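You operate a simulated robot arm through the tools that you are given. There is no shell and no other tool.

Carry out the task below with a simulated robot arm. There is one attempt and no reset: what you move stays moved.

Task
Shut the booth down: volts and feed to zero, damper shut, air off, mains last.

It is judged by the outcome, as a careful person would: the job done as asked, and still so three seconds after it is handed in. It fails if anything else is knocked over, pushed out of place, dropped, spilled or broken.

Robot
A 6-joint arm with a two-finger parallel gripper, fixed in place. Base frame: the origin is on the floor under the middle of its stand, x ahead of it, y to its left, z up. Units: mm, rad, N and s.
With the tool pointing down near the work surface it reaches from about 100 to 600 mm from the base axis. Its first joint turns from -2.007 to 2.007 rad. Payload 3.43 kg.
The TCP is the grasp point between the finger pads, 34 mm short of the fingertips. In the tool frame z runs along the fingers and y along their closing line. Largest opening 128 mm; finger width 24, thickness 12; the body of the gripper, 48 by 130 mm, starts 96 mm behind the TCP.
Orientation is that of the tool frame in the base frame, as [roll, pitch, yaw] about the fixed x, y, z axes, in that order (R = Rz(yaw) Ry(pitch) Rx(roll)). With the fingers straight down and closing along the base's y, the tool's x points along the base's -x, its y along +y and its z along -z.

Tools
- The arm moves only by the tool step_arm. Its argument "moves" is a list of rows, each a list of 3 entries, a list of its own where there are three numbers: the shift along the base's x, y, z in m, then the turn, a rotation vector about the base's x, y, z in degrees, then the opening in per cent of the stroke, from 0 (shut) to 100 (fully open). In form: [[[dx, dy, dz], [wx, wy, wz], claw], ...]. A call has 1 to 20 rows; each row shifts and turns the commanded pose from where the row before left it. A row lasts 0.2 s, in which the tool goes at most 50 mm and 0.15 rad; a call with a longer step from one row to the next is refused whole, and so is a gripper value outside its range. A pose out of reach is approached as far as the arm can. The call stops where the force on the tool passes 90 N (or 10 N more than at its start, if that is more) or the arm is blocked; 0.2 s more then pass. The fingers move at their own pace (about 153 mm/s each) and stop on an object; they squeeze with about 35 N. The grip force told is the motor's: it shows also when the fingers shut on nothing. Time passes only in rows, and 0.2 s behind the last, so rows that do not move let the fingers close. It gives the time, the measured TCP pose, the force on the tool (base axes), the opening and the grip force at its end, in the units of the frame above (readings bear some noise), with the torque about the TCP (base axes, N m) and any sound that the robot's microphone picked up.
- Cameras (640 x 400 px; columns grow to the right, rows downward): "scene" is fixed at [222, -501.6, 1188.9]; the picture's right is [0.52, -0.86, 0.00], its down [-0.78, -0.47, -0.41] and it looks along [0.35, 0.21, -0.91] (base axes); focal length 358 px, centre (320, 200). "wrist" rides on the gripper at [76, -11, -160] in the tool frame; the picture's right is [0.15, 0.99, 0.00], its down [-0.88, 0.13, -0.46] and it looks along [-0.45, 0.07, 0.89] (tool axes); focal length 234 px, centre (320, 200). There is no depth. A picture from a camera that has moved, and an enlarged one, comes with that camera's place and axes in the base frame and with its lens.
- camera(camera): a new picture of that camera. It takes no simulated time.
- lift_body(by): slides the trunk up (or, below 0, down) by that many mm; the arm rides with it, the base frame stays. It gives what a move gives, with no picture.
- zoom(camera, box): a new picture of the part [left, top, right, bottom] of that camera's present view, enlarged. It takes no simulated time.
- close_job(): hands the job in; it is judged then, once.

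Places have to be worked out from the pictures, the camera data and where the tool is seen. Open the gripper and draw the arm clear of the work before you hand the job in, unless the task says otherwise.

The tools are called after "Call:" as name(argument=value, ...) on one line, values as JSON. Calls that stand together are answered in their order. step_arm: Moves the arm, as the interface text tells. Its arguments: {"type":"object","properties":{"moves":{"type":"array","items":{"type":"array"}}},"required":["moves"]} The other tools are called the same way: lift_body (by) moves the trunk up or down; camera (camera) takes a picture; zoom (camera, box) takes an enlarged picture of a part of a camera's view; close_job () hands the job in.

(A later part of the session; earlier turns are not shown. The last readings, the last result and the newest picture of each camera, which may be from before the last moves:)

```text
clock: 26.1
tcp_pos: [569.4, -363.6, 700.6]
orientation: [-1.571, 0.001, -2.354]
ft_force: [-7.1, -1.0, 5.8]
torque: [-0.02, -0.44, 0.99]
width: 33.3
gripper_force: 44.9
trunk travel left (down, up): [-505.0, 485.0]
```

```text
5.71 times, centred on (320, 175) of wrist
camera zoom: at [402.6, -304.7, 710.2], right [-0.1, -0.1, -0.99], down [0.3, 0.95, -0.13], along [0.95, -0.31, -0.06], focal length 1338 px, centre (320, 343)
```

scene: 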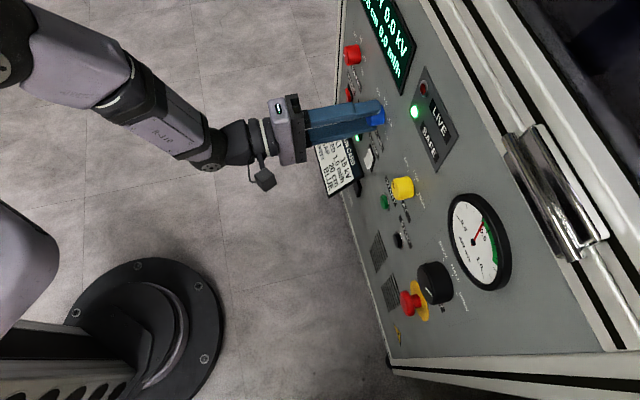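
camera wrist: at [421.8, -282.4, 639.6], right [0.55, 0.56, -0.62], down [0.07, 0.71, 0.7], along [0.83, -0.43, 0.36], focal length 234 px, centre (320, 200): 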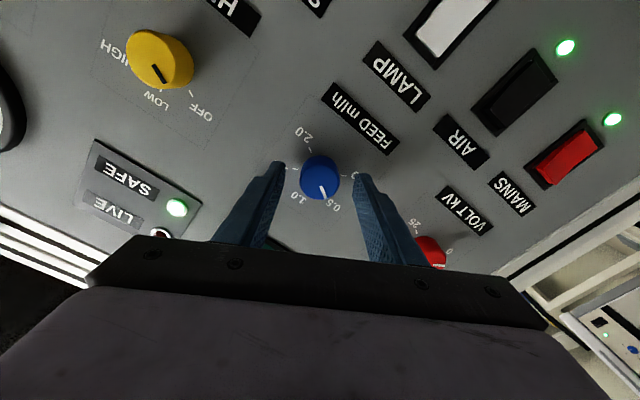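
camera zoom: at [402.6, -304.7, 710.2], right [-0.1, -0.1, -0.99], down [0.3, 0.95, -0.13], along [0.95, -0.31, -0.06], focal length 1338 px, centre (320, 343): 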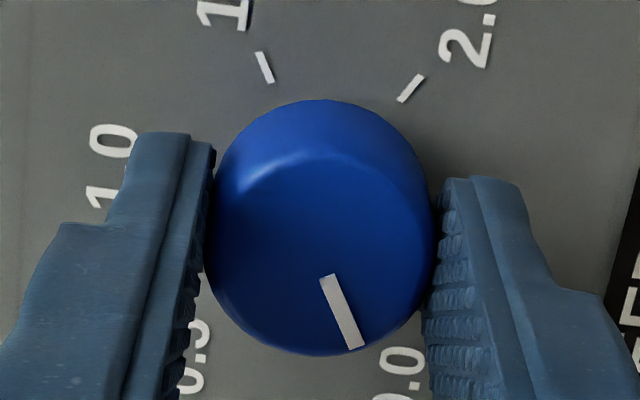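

Display and pointer both look like 0.0 for FEED. I release, back out, and check the display.

Call:
step_arm(moves=[[[0, 0, 0], [0, 0, 0], 47], [[0, 0, 0], [0, 0, 0], 47], [[-0.012, 0.012, 0], [0, 0, 0], 47], [[-0.012, 0.012, 0], [0, 0, 0], 47], [[-0.012, 0.012, 0], [0, 0, 0], 47], [[-0.012, 0.012, 0], [0, 0, 0], 47]])

Call:
zoom(camera="scene", box=[340, 0, 436, 60])

Call:
zoom(camera="wrist", box=[272, 130, 368, 190])

```text
clock: 27.5
tcp_pos: [522.8, -316.4, 696.9]
orientation: [-1.571, 0.002, -2.353]
ft_force: [-0.2, 0.1, -0.9]
torque: [0.01, 0.04, 0.03]
width: 60.3
gripper_force: 0.1
trunk travel left (down, up): [-505.0, 485.0]
```

```text
6.67 times, centred on (388, 30) of scene
camera zoom: at [222.0, -501.6, 1188.9], right [0.52, -0.86, 0.0], down [-0.78, -0.47, -0.41], along [0.35, 0.21, -0.91], focal length 2389 px, centre (-133, 1333)
```

zoom: 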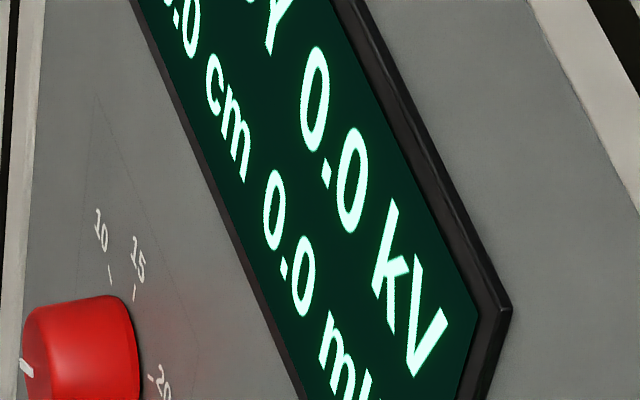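

```text
6.67 times, centred on (320, 160) of wrist
camera zoom: at [355.4, -257.3, 708.7], right [-0.1, -0.1, -0.99], down [0.3, 0.95, -0.13], along [0.95, -0.31, -0.07], focal length 1561 px, centre (320, 467)
```

zoom: 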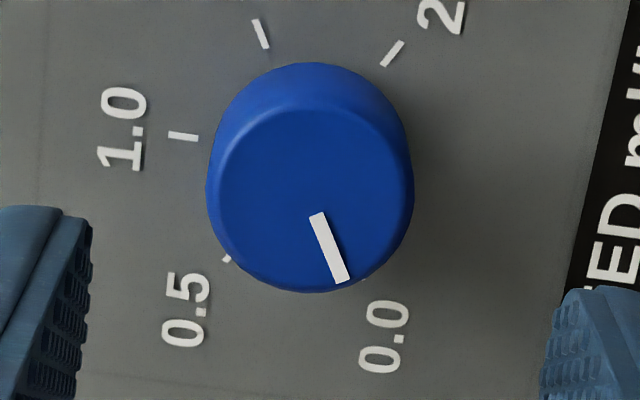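

Both read zero: 0.0 kV and 0.0 ml/h. Next is the damper: I shift 284 mm to the right, roll back 90° and widen the gap to about 83 mm for the larger knob.

Call:
step_arm(moves=[[[-0.01674, -0.01674, -0.0006], [5.3, -5.3, 0], 65], [[-0.01674, -0.01674, -0.0006], [5.3, -5.3, 0], 65], [[-0.01674, -0.01674, -0.0006], [5.3, -5.3, 0], 65], [[-0.01674, -0.01674, -0.0006], [5.3, -5.3, 0], 65], [[-0.01674, -0.01674, -0.0006], [5.3, -5.3, 0], 65], [[-0.01674, -0.01674, -0.0006], [5.3, -5.3, 0], 65], [[-0.01674, -0.01674, -0.0006], [5.3, -5.3, 0], 65], [[-0.01674, -0.01674, -0.0006], [5.3, -5.3, 0], 65], [[-0.01674, -0.01674, -0.0006], [5.3, -5.3, 0], 65], [[-0.01674, -0.01674, -0.0006], [5.3, -5.3, 0], 65], [[-0.01674, -0.01674, -0.0006], [5.3, -5.3, 0], 65], [[-0.01674, -0.01674, -0.0006], [5.3, -5.3, 0], 65], [[0, 0, 0], [0, 0, 0], 65]])

Call:
camera(camera="wrist")

Call:
camera(camera="scene")

Call:
zoom(camera="wrist", box=[256, 120, 384, 200])

```text
clock: 30.3
tcp_pos: [322.1, -517.9, 690.6]
orientation: [1.055, 1.568, 0.269]
ft_force: [0.3, 0.2, -0.4]
torque: [-0.04, 0.0, 0.02]
width: 83.3
gripper_force: 0.0
trunk travel left (down, up): [-505.0, 485.0]
```

```text
taken
camera wrist: at [200.3, -412.4, 613.8], right [0.7, 0.7, -0.14], down [-0.23, 0.41, 0.88], along [0.68, -0.58, 0.45], focal length 234 px, centre (320, 200)
```

wrist: 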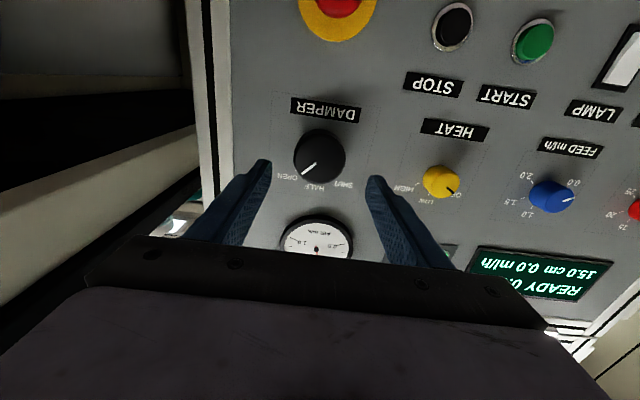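

```text
taken
```

scene: 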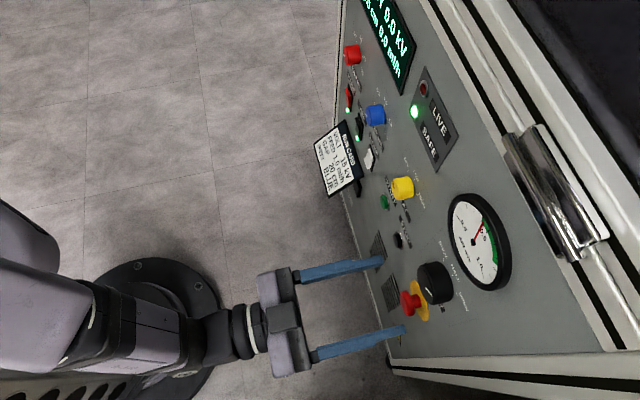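

```text
5.00 times, centred on (320, 160) of wrist
camera zoom: at [200.3, -412.4, 613.8], right [0.7, 0.7, -0.14], down [-0.23, 0.41, 0.88], along [0.68, -0.58, 0.45], focal length 1171 px, centre (320, 400)
```

zoom: 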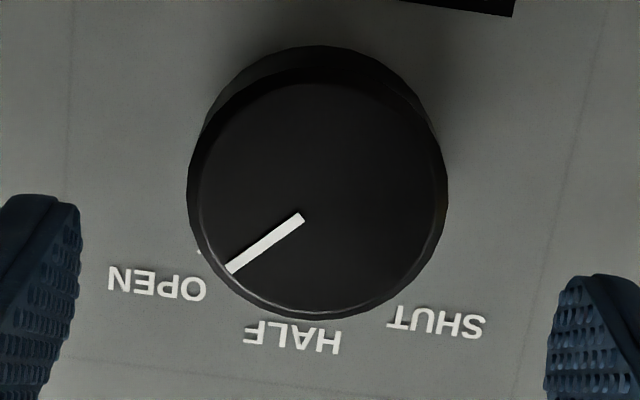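

The damper knob is centred on the tool axis to within 1 mm. I advance 66 mm and grip it.

Call:
step_arm(moves=[[[0.01167, -0.01167, 0], [0, 0, 0], 65], [[0.01167, -0.01167, 0], [0, 0, 0], 65], [[0.01167, -0.01167, 0], [0, 0, 0], 65], [[0.01167, -0.01167, 0], [0, 0, 0], 65], [[0, 0, 0], [0, 0, 0], 65]])

Call:
camera(camera="wrist")

Call:
camera(camera="scene")

```text
clock: 31.5
tcp_pos: [369.0, -564.1, 691.1]
orientation: [0.609, 1.566, -0.175]
ft_force: [-0.1, -0.1, -0.6]
torque: [0.01, -0.02, -0.01]
width: 83.2
gripper_force: 0.1
trunk travel left (down, up): [-505.0, 485.0]
```

```text
taken
camera wrist: at [247.6, -458.8, 614.5], right [0.7, 0.7, -0.14], down [-0.23, 0.41, 0.88], along [0.68, -0.58, 0.45], focal length 234 px, centre (320, 200)
```

wrist: 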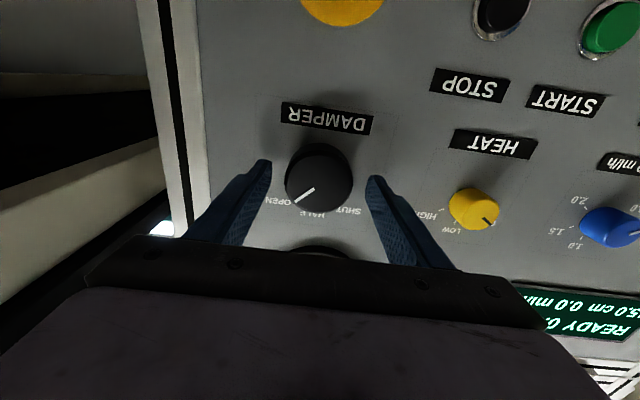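

```text
taken
```

scene: 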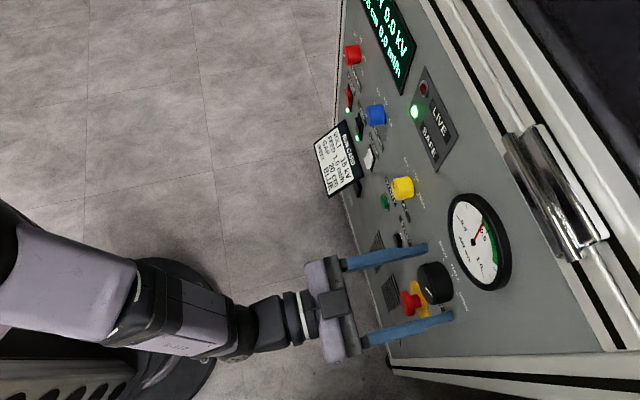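

The fingers straddle the damper knob at the right depth (659.8 mm). I close on it now.

Call:
step_arm(moves=[[[0, 0, 0], [0, 0, 0], 0], [[0, 0, 0], [0, 0, 0], 0], [[0, 0, 0], [0, 0, 0], 0]])

```text
clock: 32.3
tcp_pos: [367.8, -565.7, 690.5]
orientation: [0.618, 1.566, -0.168]
ft_force: [-2.3, -8.8, -0.1]
torque: [0.12, 0.11, 0.07]
width: 55.6
gripper_force: 44.8
trunk travel left (down, up): [-505.0, 485.0]
```

The knob is gripped at 55.6 mm with a slight side load. I turn it counter-clockwise 45° first, towards HALF.

Call:
step_arm(moves=[[[0, 0, 0], [-5.3, 5.3, 0], 0], [[0, 0, 0], [-5.3, 5.3, 0], 0], [[0, 0, 0], [-5.3, 5.3, 0], 0], [[0, 0, 0], [-5.3, 5.3, 0], 0], [[0, 0, 0], [-5.3, 5.3, 0], 0], [[0, 0, 0], [-5.3, 5.3, 0], 0]])

Call:
zoom(camera="wrist", box=[256, 130, 384, 210])

Call:
zoom(camera="scene", box=[380, 180, 540, 280])

```text
clock: 33.7
tcp_pos: [368.5, -565.2, 690.6]
orientation: [-1.569, 0.787, -2.353]
ft_force: [0.5, -14.2, 3.0]
torque: [0.25, 0.23, -0.51]
width: 55.1
gripper_force: 45.8
trunk travel left (down, up): [-505.0, 485.0]
```

```text
5.00 times, centred on (320, 170) of wrist
camera zoom: at [211.5, -494.7, 644.5], right [0.42, 0.42, -0.8], down [0.18, 0.83, 0.53], along [0.89, -0.37, 0.27], focal length 1171 px, centre (320, 350)
```

zoom: 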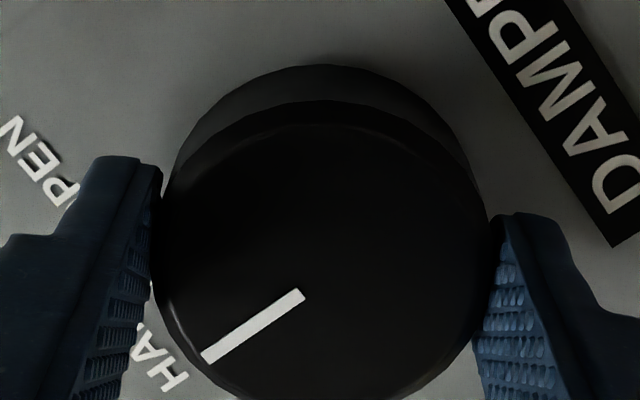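

```text
4.00 times, centred on (460, 230) of scene
camera zoom: at [222.0, -501.6, 1188.9], right [0.52, -0.86, 0.0], down [-0.78, -0.47, -0.41], along [0.35, 0.21, -0.91], focal length 1434 px, centre (-240, 80)
```

zoom: 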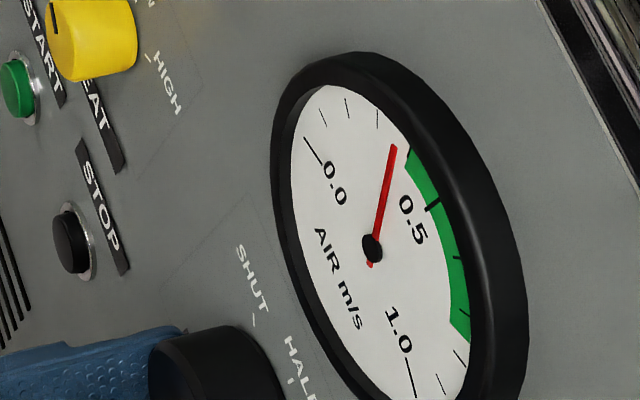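

The knob turns with the gripper, now at HALF, and the air gauge is dropping. I turn the remaining 45° to SHUT.

Call:
step_arm(moves=[[[0, 0, 0], [-5.3, 5.3, 0], 0], [[0, 0, 0], [-5.3, 5.3, 0], 0], [[0, 0, 0], [-5.3, 5.3, 0], 0], [[0, 0, 0], [-5.3, 5.3, 0], 0], [[0, 0, 0], [-5.3, 5.3, 0], 0], [[0, 0, 0], [-5.3, 5.3, 0], 0]])

Call:
zoom(camera="wrist", box=[256, 130, 384, 210])

Call:
zoom(camera="scene", box=[380, 180, 540, 280])

```text
clock: 35.1
tcp_pos: [369.9, -564.7, 689.2]
orientation: [-1.573, 0.001, -2.355]
ft_force: [0.0, -14.1, -2.5]
torque: [-0.66, -1.0, -0.23]
width: 55.7
gripper_force: 44.8
trunk travel left (down, up): [-505.0, 485.0]
```

```text
5.00 times, centred on (320, 170) of wrist
camera zoom: at [201.7, -504.5, 700.6], right [-0.1, -0.1, -0.99], down [0.3, 0.95, -0.13], along [0.95, -0.31, -0.07], focal length 1171 px, centre (320, 350)
```

zoom: 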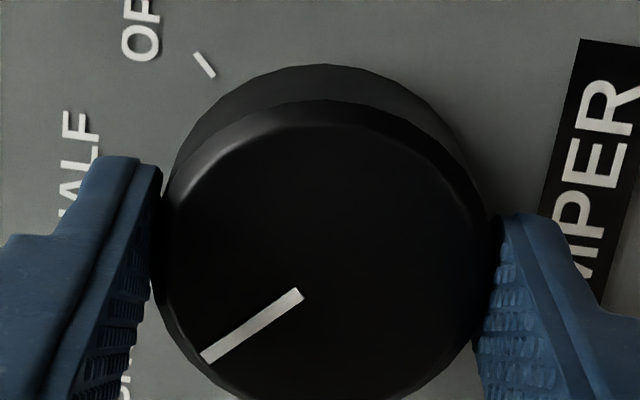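

```text
4.00 times, centred on (460, 230) of scene
camera zoom: at [222.0, -501.6, 1188.9], right [0.52, -0.86, 0.0], down [-0.78, -0.47, -0.41], along [0.35, 0.21, -0.91], focal length 1434 px, centre (-240, 80)
```

zoom: 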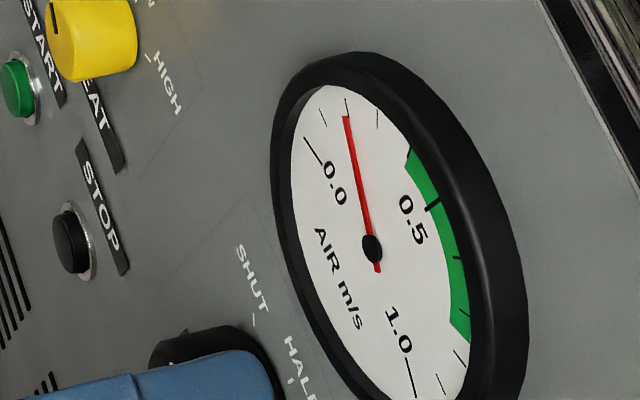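

The pointer has turned 90° to the SHUT side and the air reading is falling. I release, opening only to about 75 mm to stay clear of the gauge above, then back out and check.

Call:
step_arm(moves=[[[0, 0, 0], [0, 0, 0], 58], [[0, 0, 0], [0, 0, 0], 58], [[-0.012, 0.012, 0], [0, 0, 0], 58], [[-0.012, 0.012, 0], [0, 0, 0], 58], [[-0.012, 0.012, 0], [0, 0, 0], 58], [[-0.012, 0.012, 0], [0, 0, 0], 58]])

Call:
camera(camera="wrist")

Call:
zoom(camera="wrist", box=[256, 110, 384, 190])

Call:
zoom(camera="scene", box=[380, 200, 540, 300])

```text
clock: 36.5
tcp_pos: [321.0, -515.1, 691.4]
orientation: [-1.572, 0.003, -2.354]
ft_force: [0.4, 0.2, 0.6]
torque: [0.0, 0.04, -0.01]
width: 74.3
gripper_force: 0.1
trunk travel left (down, up): [-505.0, 485.0]
```

```text
taken
camera wrist: at [153.7, -456.3, 701.8], right [-0.1, -0.1, -0.99], down [0.3, 0.95, -0.13], along [0.95, -0.31, -0.07], focal length 234 px, centre (320, 200)
```

wrist: 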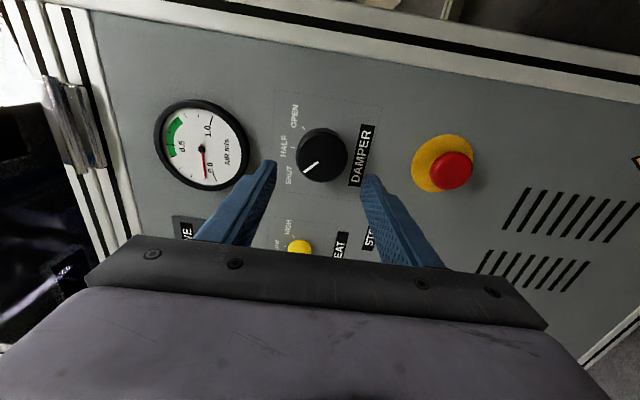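

```text
5.00 times, centred on (320, 150) of wrist
camera zoom: at [153.7, -456.3, 701.8], right [-0.1, -0.1, -0.99], down [0.3, 0.95, -0.13], along [0.95, -0.31, -0.07], focal length 1171 px, centre (320, 450)
```

zoom: 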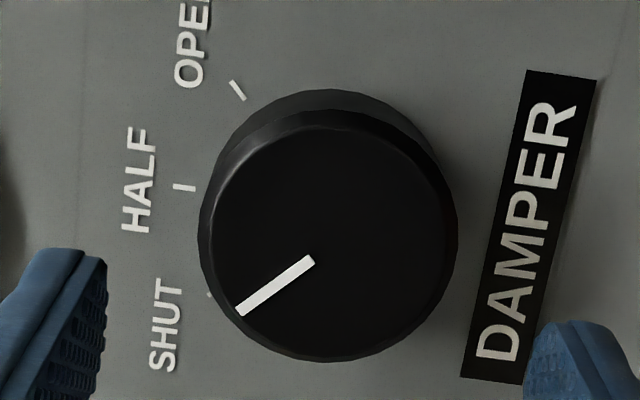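

```text
4.00 times, centred on (460, 250) of scene
camera zoom: at [222.0, -501.6, 1188.9], right [0.52, -0.86, 0.0], down [-0.78, -0.47, -0.41], along [0.35, 0.21, -0.91], focal length 1434 px, centre (-240, 0)
```

zoom: 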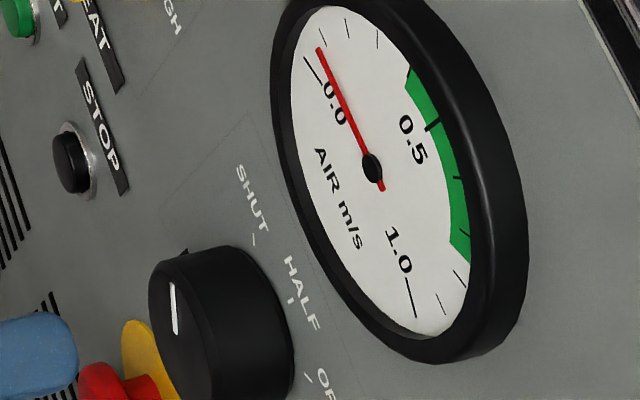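

The damper pointer is on SHUT and the air gauge is falling to zero. Next is the AIR rocker: I return left along the panel, roll level and close the fingers, staying well off the panel.

Call:
step_arm(moves=[[[0.0214, 0.0214, 0], [5.3, -5.3, 0], 58], [[0.0214, 0.0214, 0], [5.3, -5.3, 0], 58], [[0.0214, 0.0214, 0], [5.3, -5.3, 0], 58], [[0.0214, 0.0214, 0], [5.3, -5.3, 0], 0], [[0.0214, 0.0214, 0], [5.3, -5.3, 0], 0], [[0.0214, 0.0214, 0], [5.3, -5.3, 0], 0], [[0.0214, 0.0214, 0], [5.3, -5.3, 0], 0], [[0.0214, 0.0214, 0], [5.3, -5.3, 0], 0], [[0.0214, 0.0214, 0], [5.3, -5.3, 0], 0], [[0.0214, 0.0214, 0], [5.3, -5.3, 0], 0], [[0.0214, 0.0214, 0], [5.3, -5.3, 0], 0], [[0.0214, 0.0214, 0], [5.3, -5.3, 0], 0], [[0, 0, 0], [0, 0, 0], 0]])

Call:
lift_body(by=-125)

Call:
camera(camera="wrist")

Call:
camera(camera="scene")

```text
clock: 39.3
tcp_pos: [577.2, -257.1, 690.3]
orientation: [0.999, 1.568, 0.215]
ft_force: [0.3, 0.4, -1.2]
torque: [-0.01, 0.0, -0.05]
width: 0.0
gripper_force: 32.7
trunk travel left (down, up): [-505.0, 485.0]
```

```text
clock: 40.9
tcp_pos: [577.9, -258.8, 565.8]
orientation: [0.498, 1.567, -0.289]
ft_force: [0.7, 0.0, 0.7]
torque: [0.01, -0.03, 0.0]
width: 0.0
gripper_force: 32.6
trunk travel left (down, up): [-380.0, 610.0]
```

```text
taken
camera wrist: at [456.7, -153.1, 488.7], right [0.7, 0.7, -0.14], down [-0.23, 0.41, 0.88], along [0.68, -0.58, 0.45], focal length 234 px, centre (320, 200)
```

wrist: 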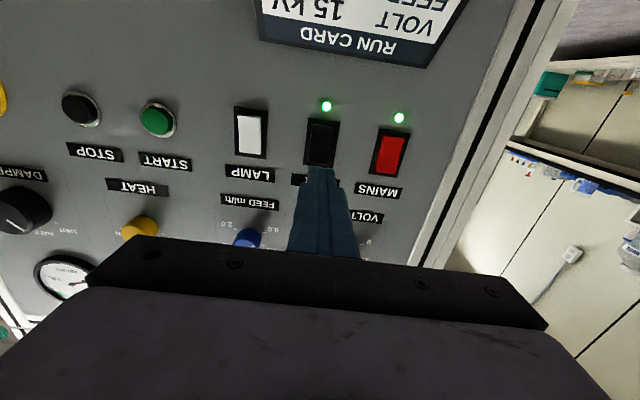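

```text
taken
```

scene: 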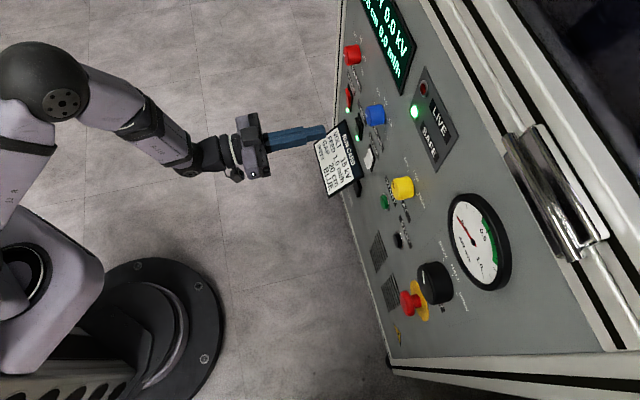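

Call:
zoom(camera="wrist", box=[272, 90, 432, 190])

Call:
zoom(camera="scene", box=[300, 70, 412, 140])

```text
4.00 times, centred on (352, 140) of wrist
camera zoom: at [456.7, -153.1, 488.7], right [0.7, 0.7, -0.14], down [-0.23, 0.41, 0.88], along [0.68, -0.58, 0.45], focal length 937 px, centre (192, 440)
```

zoom: 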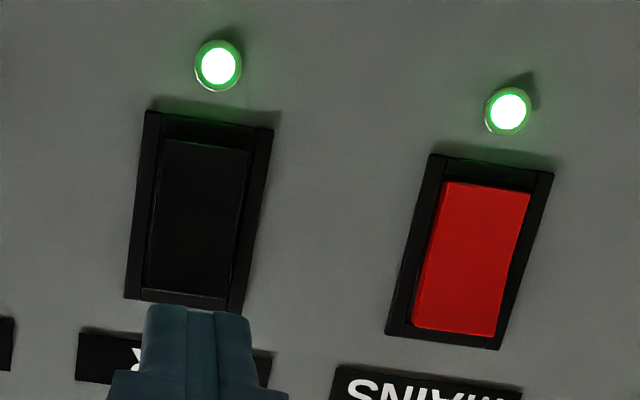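

```text
5.71 times, centred on (356, 105) of scene
camera zoom: at [222.0, -501.6, 1188.9], right [0.52, -0.86, 0.0], down [-0.78, -0.47, -0.41], along [0.35, 0.21, -0.91], focal length 2048 px, centre (114, 743)
```

zoom: 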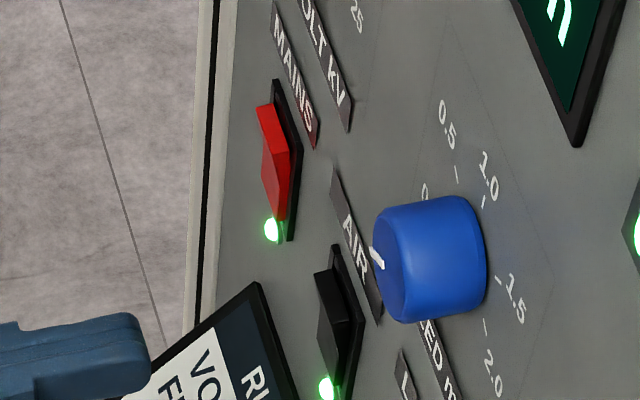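

The rocker's top end is the raised one, as in the scene close-up, so pressing the top half switches it off. AIR's bezel spans z ≈ 525–578 at along-panel 226 mm, and the closed fingertips are lined up at z ≈ 566. I advance 45 mm to just short of contact.

Call:
step_arm(moves=[[[0.0107, -0.0105, 0], [0, 0, 0], 0], [[0.0107, -0.0105, 0], [0, 0, 0], 0], [[0.0107, -0.0105, 0], [0, 0, 0], 0], [[0, 0, 0], [0, 0, 0], 0]])

Call:
camera(camera="wrist")

Call:
zoom(camera="scene", box=[300, 70, 412, 140])

Call:
zoom(camera="wrist", box=[272, 90, 432, 190])

```text
clock: 41.9
tcp_pos: [610.6, -289.9, 564.5]
orientation: [0.513, 1.568, -0.269]
ft_force: [0.4, 0.3, 0.1]
torque: [0.01, 0.01, 0.0]
width: 0.0
gripper_force: 32.8
trunk travel left (down, up): [-380.0, 610.0]
```

```text
taken
camera wrist: at [489.2, -184.4, 489.1], right [0.7, 0.7, -0.14], down [-0.23, 0.41, 0.88], along [0.68, -0.58, 0.45], focal length 234 px, centre (320, 200)
```

wrist: 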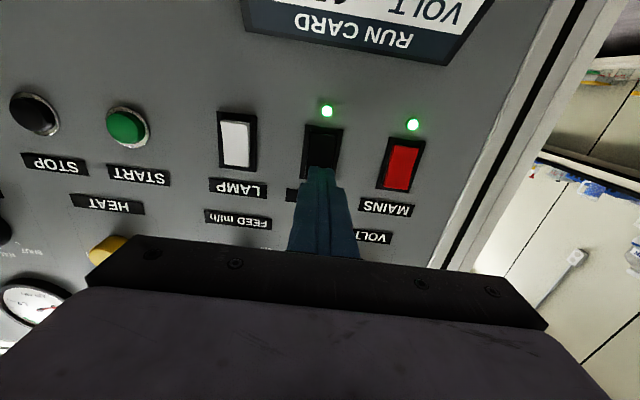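

```text
5.71 times, centred on (356, 105) of scene
camera zoom: at [222.0, -501.6, 1188.9], right [0.52, -0.86, 0.0], down [-0.78, -0.47, -0.41], along [0.35, 0.21, -0.91], focal length 2048 px, centre (114, 743)
```

zoom: 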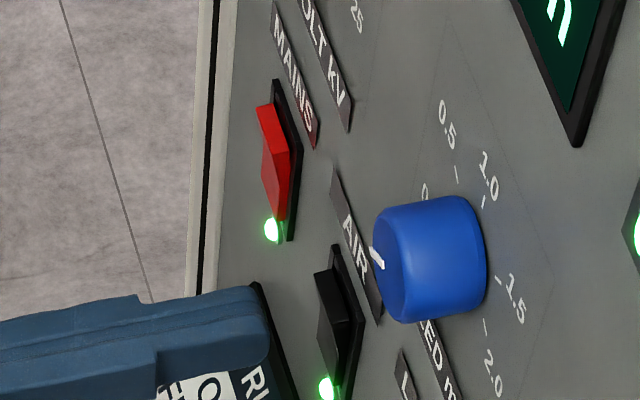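

```text
4.00 times, centred on (352, 140) of wrist
camera zoom: at [489.2, -184.4, 489.1], right [0.7, 0.7, -0.14], down [-0.23, 0.41, 0.88], along [0.68, -0.58, 0.45], focal length 937 px, centre (192, 440)
```

zoom: 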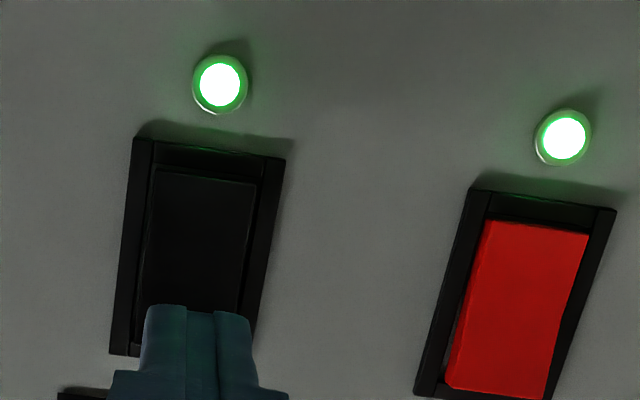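

The fingertips are centred on the upper half of the AIR rocker with roughly 10–15 mm to go. I advance in small steps and watch the force and the LED.

Call:
step_arm(moves=[[[0.0021, -0.0021, 0], [0, 0, 0], 0], [[0.0021, -0.0021, 0], [0, 0, 0], 0], [[0.0021, -0.0021, 0], [0, 0, 0], 0], [[0.0021, -0.0021, 0], [0, 0, 0], 0], [[0, 0, 0], [0, 0, 0], 0]])

Call:
zoom(camera="scene", box=[300, 70, 412, 140])

```text
clock: 43.1
tcp_pos: [617.0, -299.2, 564.6]
orientation: [0.446, 1.567, -0.338]
ft_force: [0.3, 0.4, -0.3]
torque: [-0.02, 0.0, -0.02]
width: 0.0
gripper_force: 32.8
trunk travel left (down, up): [-380.0, 610.0]
```

```text
5.71 times, centred on (356, 105) of scene
camera zoom: at [222.0, -501.6, 1188.9], right [0.52, -0.86, 0.0], down [-0.78, -0.47, -0.41], along [0.35, 0.21, -0.91], focal length 2048 px, centre (114, 743)
```

zoom: 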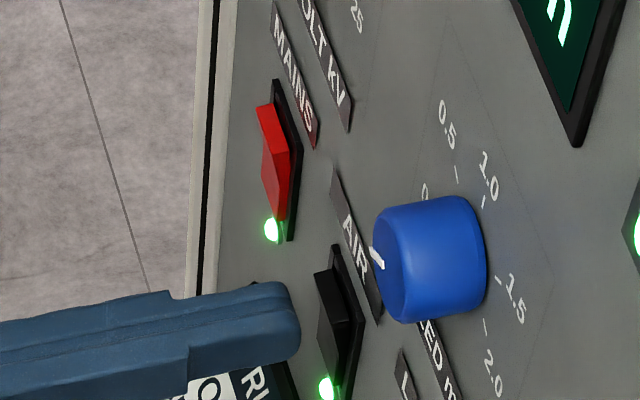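

No contact yet, with the tip about 6 mm away. I continue in 2 mm steps.

Call:
step_arm(moves=[[[0.0014, -0.0014, 0], [0, 0, 0], 0], [[0.0014, -0.0014, 0], [0, 0, 0], 0], [[0.0014, -0.0014, 0], [0, 0, 0], 0], [[0.0014, -0.0014, 0], [0, 0, 0], 0], [[0, 0, 0], [0, 0, 0], 0]])

Call:
zoom(camera="scene", box=[300, 70, 412, 140])

Call:
zoom(camera="wrist", box=[272, 90, 432, 190])

```text
clock: 44.3
tcp_pos: [623.7, -303.3, 564.9]
orientation: [0.494, 1.568, -0.289]
ft_force: [0.5, -0.2, 1.0]
torque: [-0.01, -0.02, 0.01]
width: 0.1
gripper_force: 32.9
trunk travel left (down, up): [-380.0, 610.0]
```

```text
5.71 times, centred on (356, 105) of scene
camera zoom: at [222.0, -501.6, 1188.9], right [0.52, -0.86, 0.0], down [-0.78, -0.47, -0.41], along [0.35, 0.21, -0.91], focal length 2048 px, centre (114, 743)
```

zoom: 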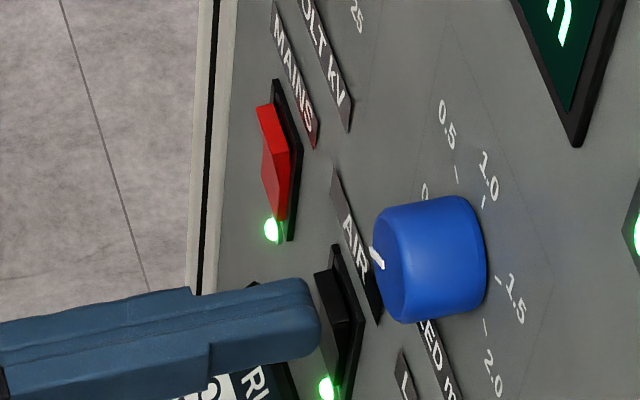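

```text
4.00 times, centred on (352, 140) of wrist
camera zoom: at [502.8, -198.4, 488.1], right [0.7, 0.7, -0.14], down [-0.23, 0.41, 0.88], along [0.68, -0.58, 0.45], focal length 937 px, centre (192, 440)
```

zoom: 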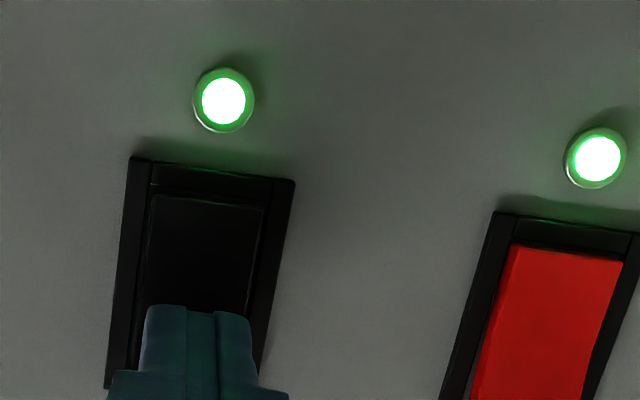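

Still no contact force, and the tip is at about 689.5 mm. I continue with 1.5 mm steps.

Call:
step_arm(moves=[[[0.0011, -0.0011, 0], [0, 0, 0], 0], [[0.0011, -0.0011, 0], [0, 0, 0], 0], [[0.0011, -0.0011, 0], [0, 0, 0], 0], [[0, 0, 0], [0, 0, 0], 0]])

Call:
zoom(camera="scene", box=[300, 70, 412, 140])

Call:
zoom(camera="wrist", box=[272, 90, 432, 190])

```text
clock: 45.3
tcp_pos: [626.2, -305.3, 566.0]
orientation: [0.506, 1.57, -0.277]
ft_force: [-14.8, 12.0, -0.4]
torque: [0.26, -0.05, -0.03]
width: 0.0
gripper_force: 32.4
trunk travel left (down, up): [-380.0, 610.0]
```

```text
5.71 times, centred on (356, 105) of scene
camera zoom: at [222.0, -501.6, 1188.9], right [0.52, -0.86, 0.0], down [-0.78, -0.47, -0.41], along [0.35, 0.21, -0.91], focal length 2048 px, centre (114, 743)
```

zoom: 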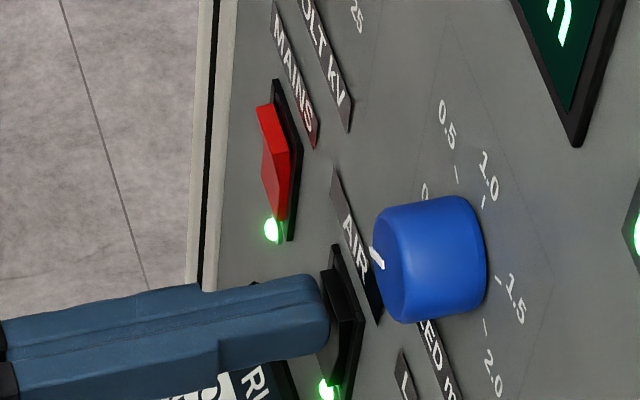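

```text
4.00 times, centred on (352, 140) of wrist
camera zoom: at [505.4, -200.6, 488.8], right [0.7, 0.7, -0.15], down [-0.23, 0.41, 0.88], along [0.68, -0.58, 0.45], focal length 937 px, centre (192, 440)
```

zoom: 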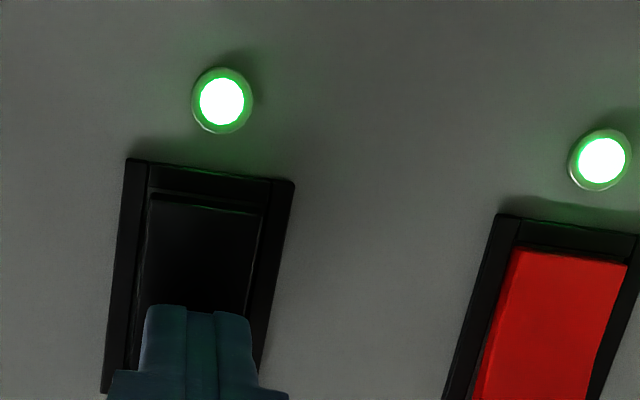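

Contact: about 19 N into the rocker and its lower end is starting to come out, but the LED is still lit. I press a few millimetres further.

Call:
step_arm(moves=[[[0.0008, -0.0008, 0], [0, 0, 0], 0], [[0.0008, -0.0008, 0], [0, 0, 0], 0], [[0.0008, -0.0008, 0], [0, 0, 0], 0], [[0, 0, 0], [0, 0, 0], 0]])

Call:
zoom(camera="wrist", box=[272, 90, 432, 190])

```text
clock: 46.3
tcp_pos: [624.8, -306.1, 566.5]
orientation: [-1.764, 1.57, -2.544]
ft_force: [-50.4, 50.5, 3.4]
torque: [0.95, -0.15, -0.07]
width: 0.1
gripper_force: 32.9
trunk travel left (down, up): [-380.0, 610.0]
```

```text
4.00 times, centred on (352, 140) of wrist
camera zoom: at [504.9, -201.1, 489.1], right [0.7, 0.7, -0.15], down [-0.23, 0.41, 0.88], along [0.68, -0.58, 0.45], focal length 937 px, centre (192, 440)
```

zoom: 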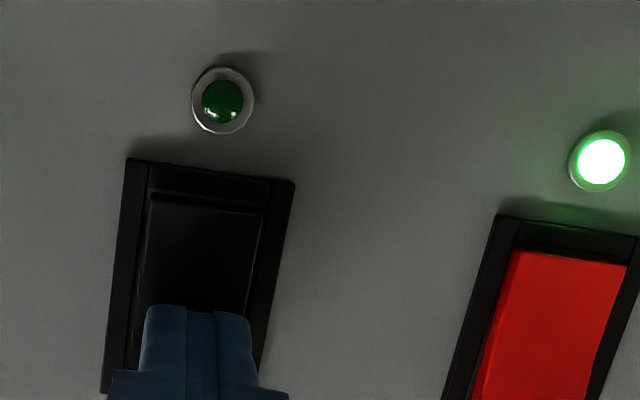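

The AIR LED has gone out. I back off 30 mm straight and check that the rocker stays in the off position.

Call:
step_arm(moves=[[[-0.004, 0.004, 0], [0, 0, 0], 0], [[-0.008, 0.008, 0], [0, 0, 0], 0], [[-0.009, 0.009, 0], [0, 0, 0], 0], [[0, 0, 0], [0, 0, 0], 0]])

Call:
zoom(camera="wrist", box=[208, 70, 432, 210])

Call:
zoom(camera="scene", box=[300, 70, 412, 140])

```text
clock: 47.3
tcp_pos: [608.3, -288.7, 567.2]
orientation: [0.538, 1.567, -0.248]
ft_force: [-0.4, 0.2, -0.2]
torque: [-0.03, -0.02, -0.02]
width: 0.1
gripper_force: 32.9
trunk travel left (down, up): [-380.0, 610.0]
```

```text
2.86 times, centred on (320, 140) of wrist
camera zoom: at [487.5, -182.6, 489.5], right [0.7, 0.7, -0.14], down [-0.23, 0.42, 0.88], along [0.67, -0.58, 0.45], focal length 669 px, centre (320, 371)
```

zoom: 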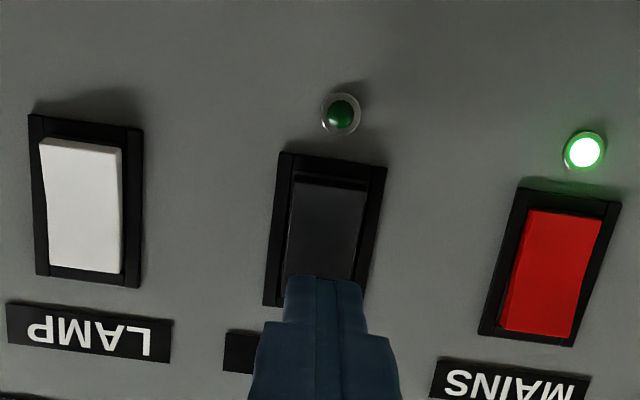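

```text
5.71 times, centred on (356, 105) of scene
camera zoom: at [222.0, -501.6, 1188.9], right [0.52, -0.86, 0.0], down [-0.78, -0.47, -0.41], along [0.35, 0.21, -0.91], focal length 2048 px, centre (114, 743)
```

zoom: 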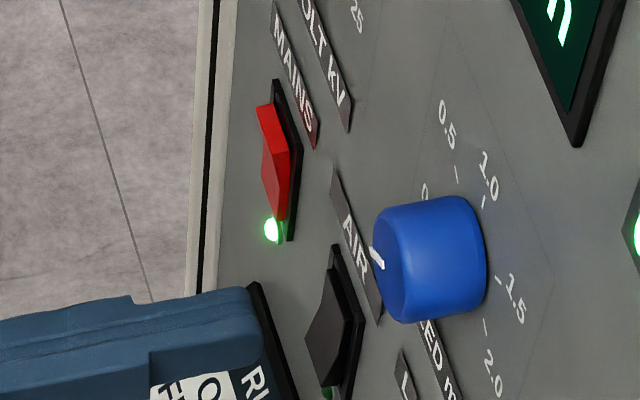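

AIR is latched off, with its lower end now raised and its LED dark. Before touching MAINS I verify the other settings, then shift 79 mm left to line up with the MAINS rocker.

Call:
zoom(camera="scene", box=[340, 0, 436, 60])

Call:
zoom(camera="scene", box=[380, 200, 540, 300])

Call:
step_arm(moves=[[[0.014, 0.014, 0], [0, 0, 0], 0], [[0.014, 0.014, 0], [0, 0, 0], 0], [[0.014, 0.014, 0], [0, 0, 0], 0], [[0.014, 0.014, 0], [0, 0, 0], 0], [[0, 0, 0], [0, 0, 0], 0]])

Call:
camera(camera="wrist")

Call:
zoom(camera="wrist", box=[240, 90, 400, 190])

```text
6.67 times, centred on (388, 30) of scene
camera zoom: at [222.0, -501.6, 1188.9], right [0.52, -0.86, 0.0], down [-0.78, -0.47, -0.41], along [0.35, 0.21, -0.91], focal length 2389 px, centre (-133, 1333)
```

zoom: 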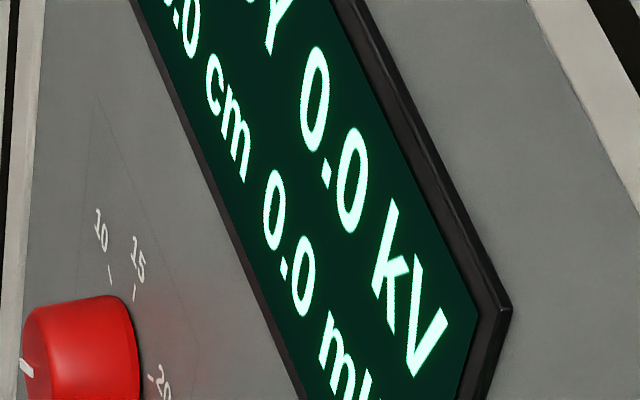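

```text
4.00 times, centred on (460, 250) of scene
camera zoom: at [222.0, -501.6, 1188.9], right [0.52, -0.86, 0.0], down [-0.78, -0.47, -0.41], along [0.35, 0.21, -0.91], focal length 1434 px, centre (-240, 0)
```

zoom: 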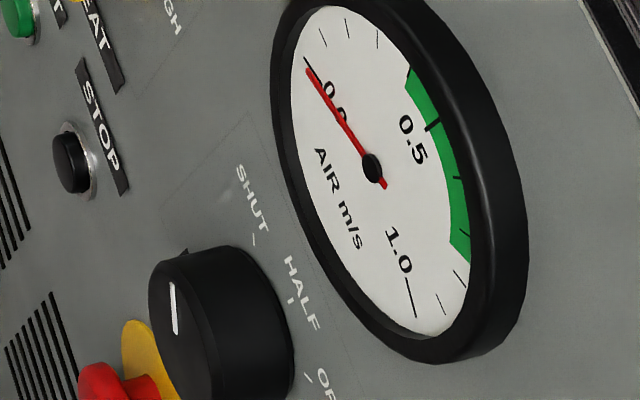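

```text
clock: 48.5
tcp_pos: [666.2, -232.4, 566.7]
orientation: [0.556, 1.568, -0.231]
ft_force: [0.0, 0.5, -0.2]
torque: [0.02, 0.01, -0.01]
width: 0.0
gripper_force: 33.7
trunk travel left (down, up): [-380.0, 610.0]
```

```text
taken
camera wrist: at [544.7, -126.9, 488.4], right [0.7, 0.7, -0.14], down [-0.23, 0.41, 0.88], along [0.68, -0.58, 0.45], focal length 234 px, centre (320, 200)
```

wrist: 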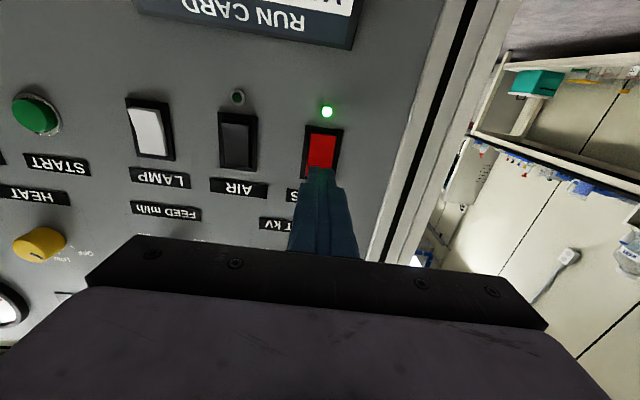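

```text
4.00 times, centred on (320, 140) of wrist
camera zoom: at [544.7, -126.9, 488.4], right [0.7, 0.7, -0.14], down [-0.23, 0.41, 0.88], along [0.68, -0.58, 0.45], focal length 937 px, centre (320, 440)
```

zoom: 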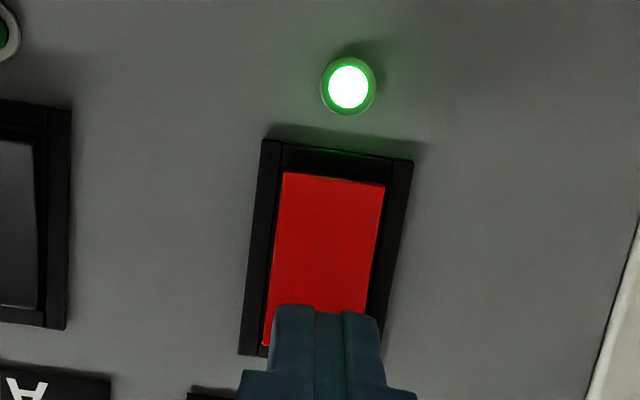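

All settings hold: 0.0 kV, 0.0 ml/h, damper SHUT, air at 0. The fingertips line up with MAINS's upper half just as they did on AIR. I advance to near contact and then press in small steps.

Call:
step_arm(moves=[[[0.004, -0.004, 0], [0, 0, 0], 0], [[0.004, -0.004, 0], [0, 0, 0], 0], [[0.004, -0.004, 0], [0, 0, 0], 0], [[0.003, -0.003, 0], [0, 0, 0], 0], [[0.0011, -0.0011, 0], [0, 0, 0], 0], [[0.0011, -0.0011, 0], [0, 0, 0], 0], [[0, 0, 0], [0, 0, 0], 0]])

Call:
zoom(camera="wrist", box=[240, 90, 400, 190])

Call:
zoom(camera="scene", box=[300, 60, 412, 130])

```text
clock: 50.1
tcp_pos: [680.6, -250.9, 565.2]
orientation: [0.475, 1.568, -0.312]
ft_force: [-0.3, 0.5, 1.4]
torque: [-0.04, -0.03, -0.01]
width: 0.2
gripper_force: 32.9
trunk travel left (down, up): [-380.0, 610.0]
```

```text
4.00 times, centred on (320, 140) of wrist
camera zoom: at [560.6, -144.8, 488.6], right [0.7, 0.7, -0.14], down [-0.23, 0.41, 0.88], along [0.68, -0.58, 0.45], focal length 937 px, centre (320, 440)
```

zoom: 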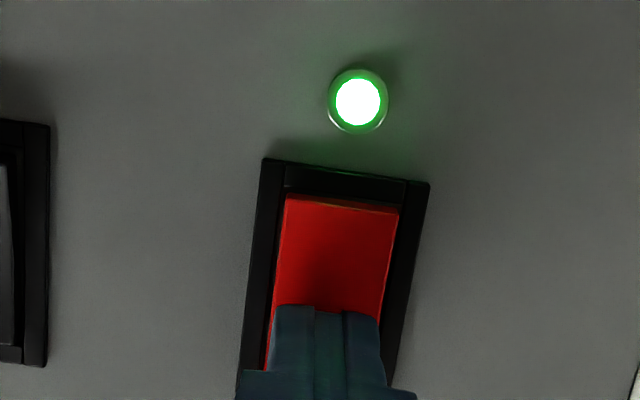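

```text
5.71 times, centred on (356, 95) of scene
camera zoom: at [222.0, -501.6, 1188.9], right [0.52, -0.86, 0.0], down [-0.78, -0.47, -0.41], along [0.35, 0.21, -0.91], focal length 2048 px, centre (114, 800)
```

zoom: 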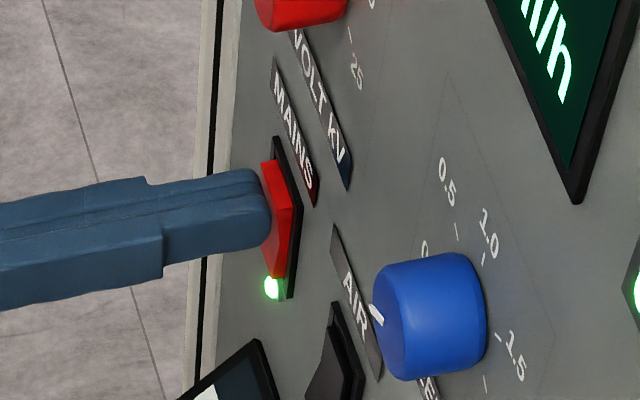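

The tip is at the rocker face without contact force. I press in further with small steps until it switches.

Call:
step_arm(moves=[[[0.0011, -0.0011, 0], [0, 0, 0], 0], [[0.0011, -0.0011, 0], [0, 0, 0], 0], [[0.0011, -0.0011, 0], [0, 0, 0], 0], [[0.0008, -0.0008, 0], [0, 0, 0], 0], [[0, 0, 0], [0, 0, 0], 0]])

Call:
zoom(camera="wrist", box=[240, 90, 400, 190])

```text
clock: 51.3
tcp_pos: [681.5, -251.7, 566.4]
orientation: [-1.7, 1.567, -2.479]
ft_force: [-61.9, 49.6, 3.7]
torque: [1.05, -0.03, -0.39]
width: 0.0
gripper_force: 32.5
trunk travel left (down, up): [-380.0, 610.0]
```

```text
4.00 times, centred on (320, 140) of wrist
camera zoom: at [560.3, -145.6, 489.3], right [0.7, 0.7, -0.15], down [-0.23, 0.42, 0.88], along [0.68, -0.58, 0.45], focal length 937 px, centre (320, 440)
```

zoom: 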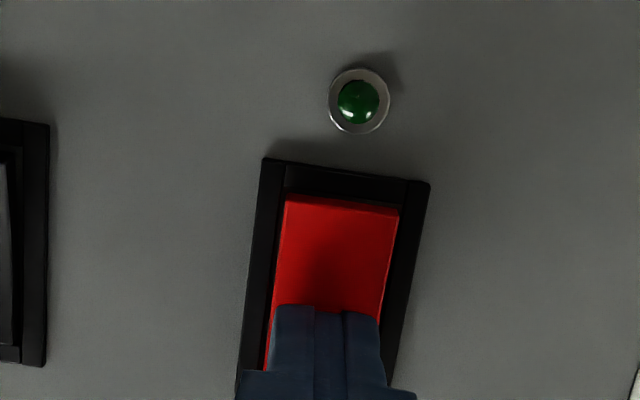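

The MAINS LED is out. I back straight off 90 mm, then open the gripper and check the whole panel.

Call:
step_arm(moves=[[[-0.004, 0.004, 0], [0, 0, 0], 0], [[-0.008, 0.008, 0], [0, 0, 0], 0], [[-0.017, 0.017, 0], [0, 0, 0], 0], [[-0.017, 0.017, 0], [0, 0, 0], 0], [[-0.017, 0.017, 0], [0, 0, 0], 0], [[0, 0, 0], [0, 0, 0], 50], [[0, 0, 0], [0, 0, 0], 100], [[0, 0, 0], [0, 0, 0], 100]])

Call:
camera(camera="wrist")

Call:
camera(camera="scene")

Call:
zoom(camera="wrist", box=[160, 80, 384, 220])

```text
clock: 53.1
tcp_pos: [620.7, -193.4, 566.2]
orientation: [0.501, 1.569, -0.286]
ft_force: [-0.2, 0.8, 0.7]
torque: [-0.01, -0.03, -0.01]
width: 128.0
gripper_force: 0.0
trunk travel left (down, up): [-380.0, 610.0]
```

```text
taken
camera wrist: at [500.2, -87.6, 489.1], right [0.7, 0.7, -0.14], down [-0.23, 0.41, 0.88], along [0.68, -0.58, 0.45], focal length 234 px, centre (320, 200)
```

wrist: 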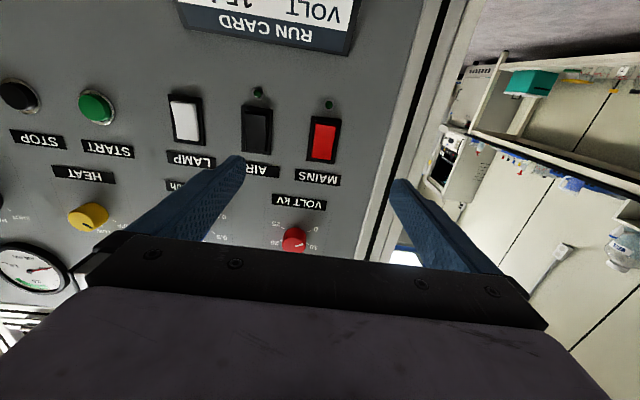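

```text
taken
```

scene: 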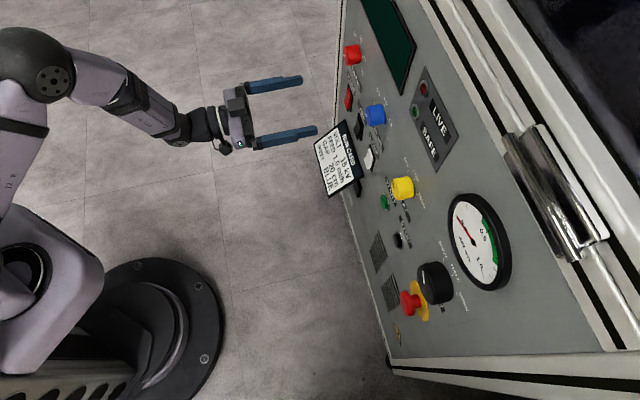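

```text
2.86 times, centred on (272, 150) of wrist
camera zoom: at [500.2, -87.6, 489.1], right [0.7, 0.7, -0.14], down [-0.23, 0.41, 0.88], along [0.68, -0.58, 0.45], focal length 669 px, centre (457, 343)
```

zoom: 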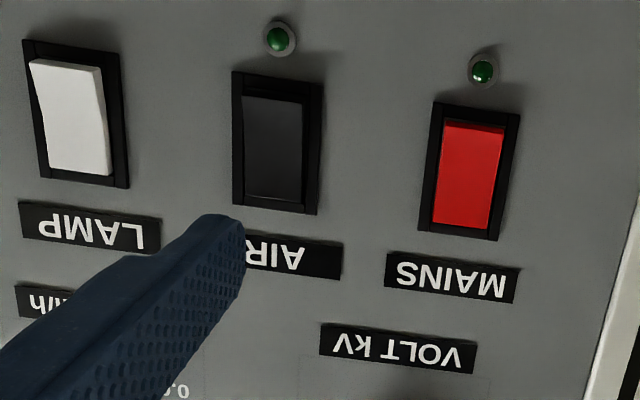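

Mains is off: the display is dark and all lamps are out. The knobs and run card look undisturbed. I draw the arm further back and take a last check of the knobs and damper.

Call:
step_arm(moves=[[[-0.025, 0.02, 0], [0, 0, 0], 100], [[-0.025, 0.02, 0], [0, 0, 0], 100], [[-0.025, 0.0, 0], [0, 0, 0], 100], [[-0.02, 0.0, 0], [0, 0, 0], 100], [[0, 0, 0], [0, 0, 0], 100]])

Call:
zoom(camera="scene", box=[300, 20, 460, 120])

Call:
zoom(camera="scene", box=[360, 170, 520, 350])

Call:
camera(camera="wrist")

```text
clock: 54.3
tcp_pos: [526.2, -153.9, 566.8]
orientation: [0.564, 1.567, -0.219]
ft_force: [0.1, 0.6, -0.1]
torque: [0.04, 0.03, 0.04]
width: 127.8
gripper_force: 0.0
trunk travel left (down, up): [-380.0, 610.0]
```

```text
4.00 times, centred on (380, 70) of scene
camera zoom: at [222.0, -501.6, 1188.9], right [0.52, -0.86, 0.0], down [-0.78, -0.47, -0.41], along [0.35, 0.21, -0.91], focal length 1434 px, centre (80, 720)
```

zoom: 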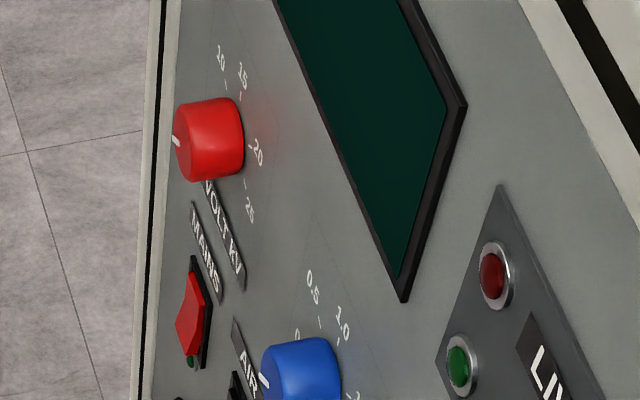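

```text
2.22 times, centred on (440, 260) of scene
camera zoom: at [222.0, -501.6, 1188.9], right [0.52, -0.86, 0.0], down [-0.78, -0.47, -0.41], along [0.35, 0.21, -0.91], focal length 796 px, centre (53, 67)
```

zoom: 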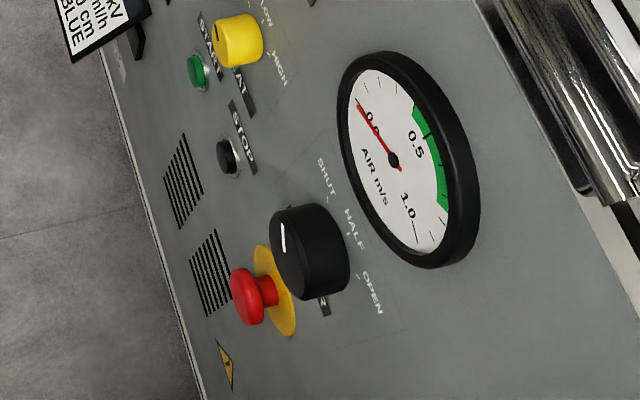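

```text
taken
camera wrist: at [405.5, -47.0, 489.0], right [0.7, 0.7, -0.14], down [-0.23, 0.41, 0.88], along [0.68, -0.58, 0.45], focal length 234 px, centre (320, 200)
```

wrist: 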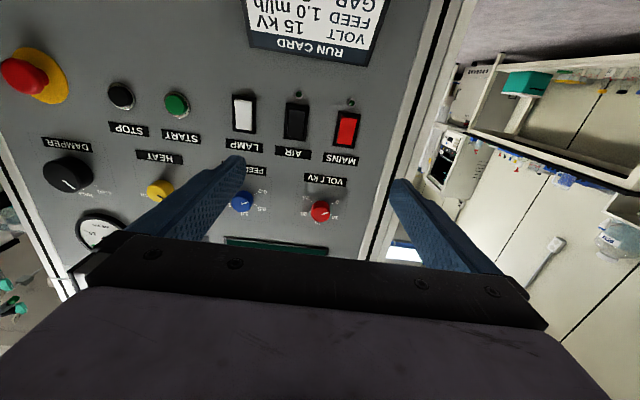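

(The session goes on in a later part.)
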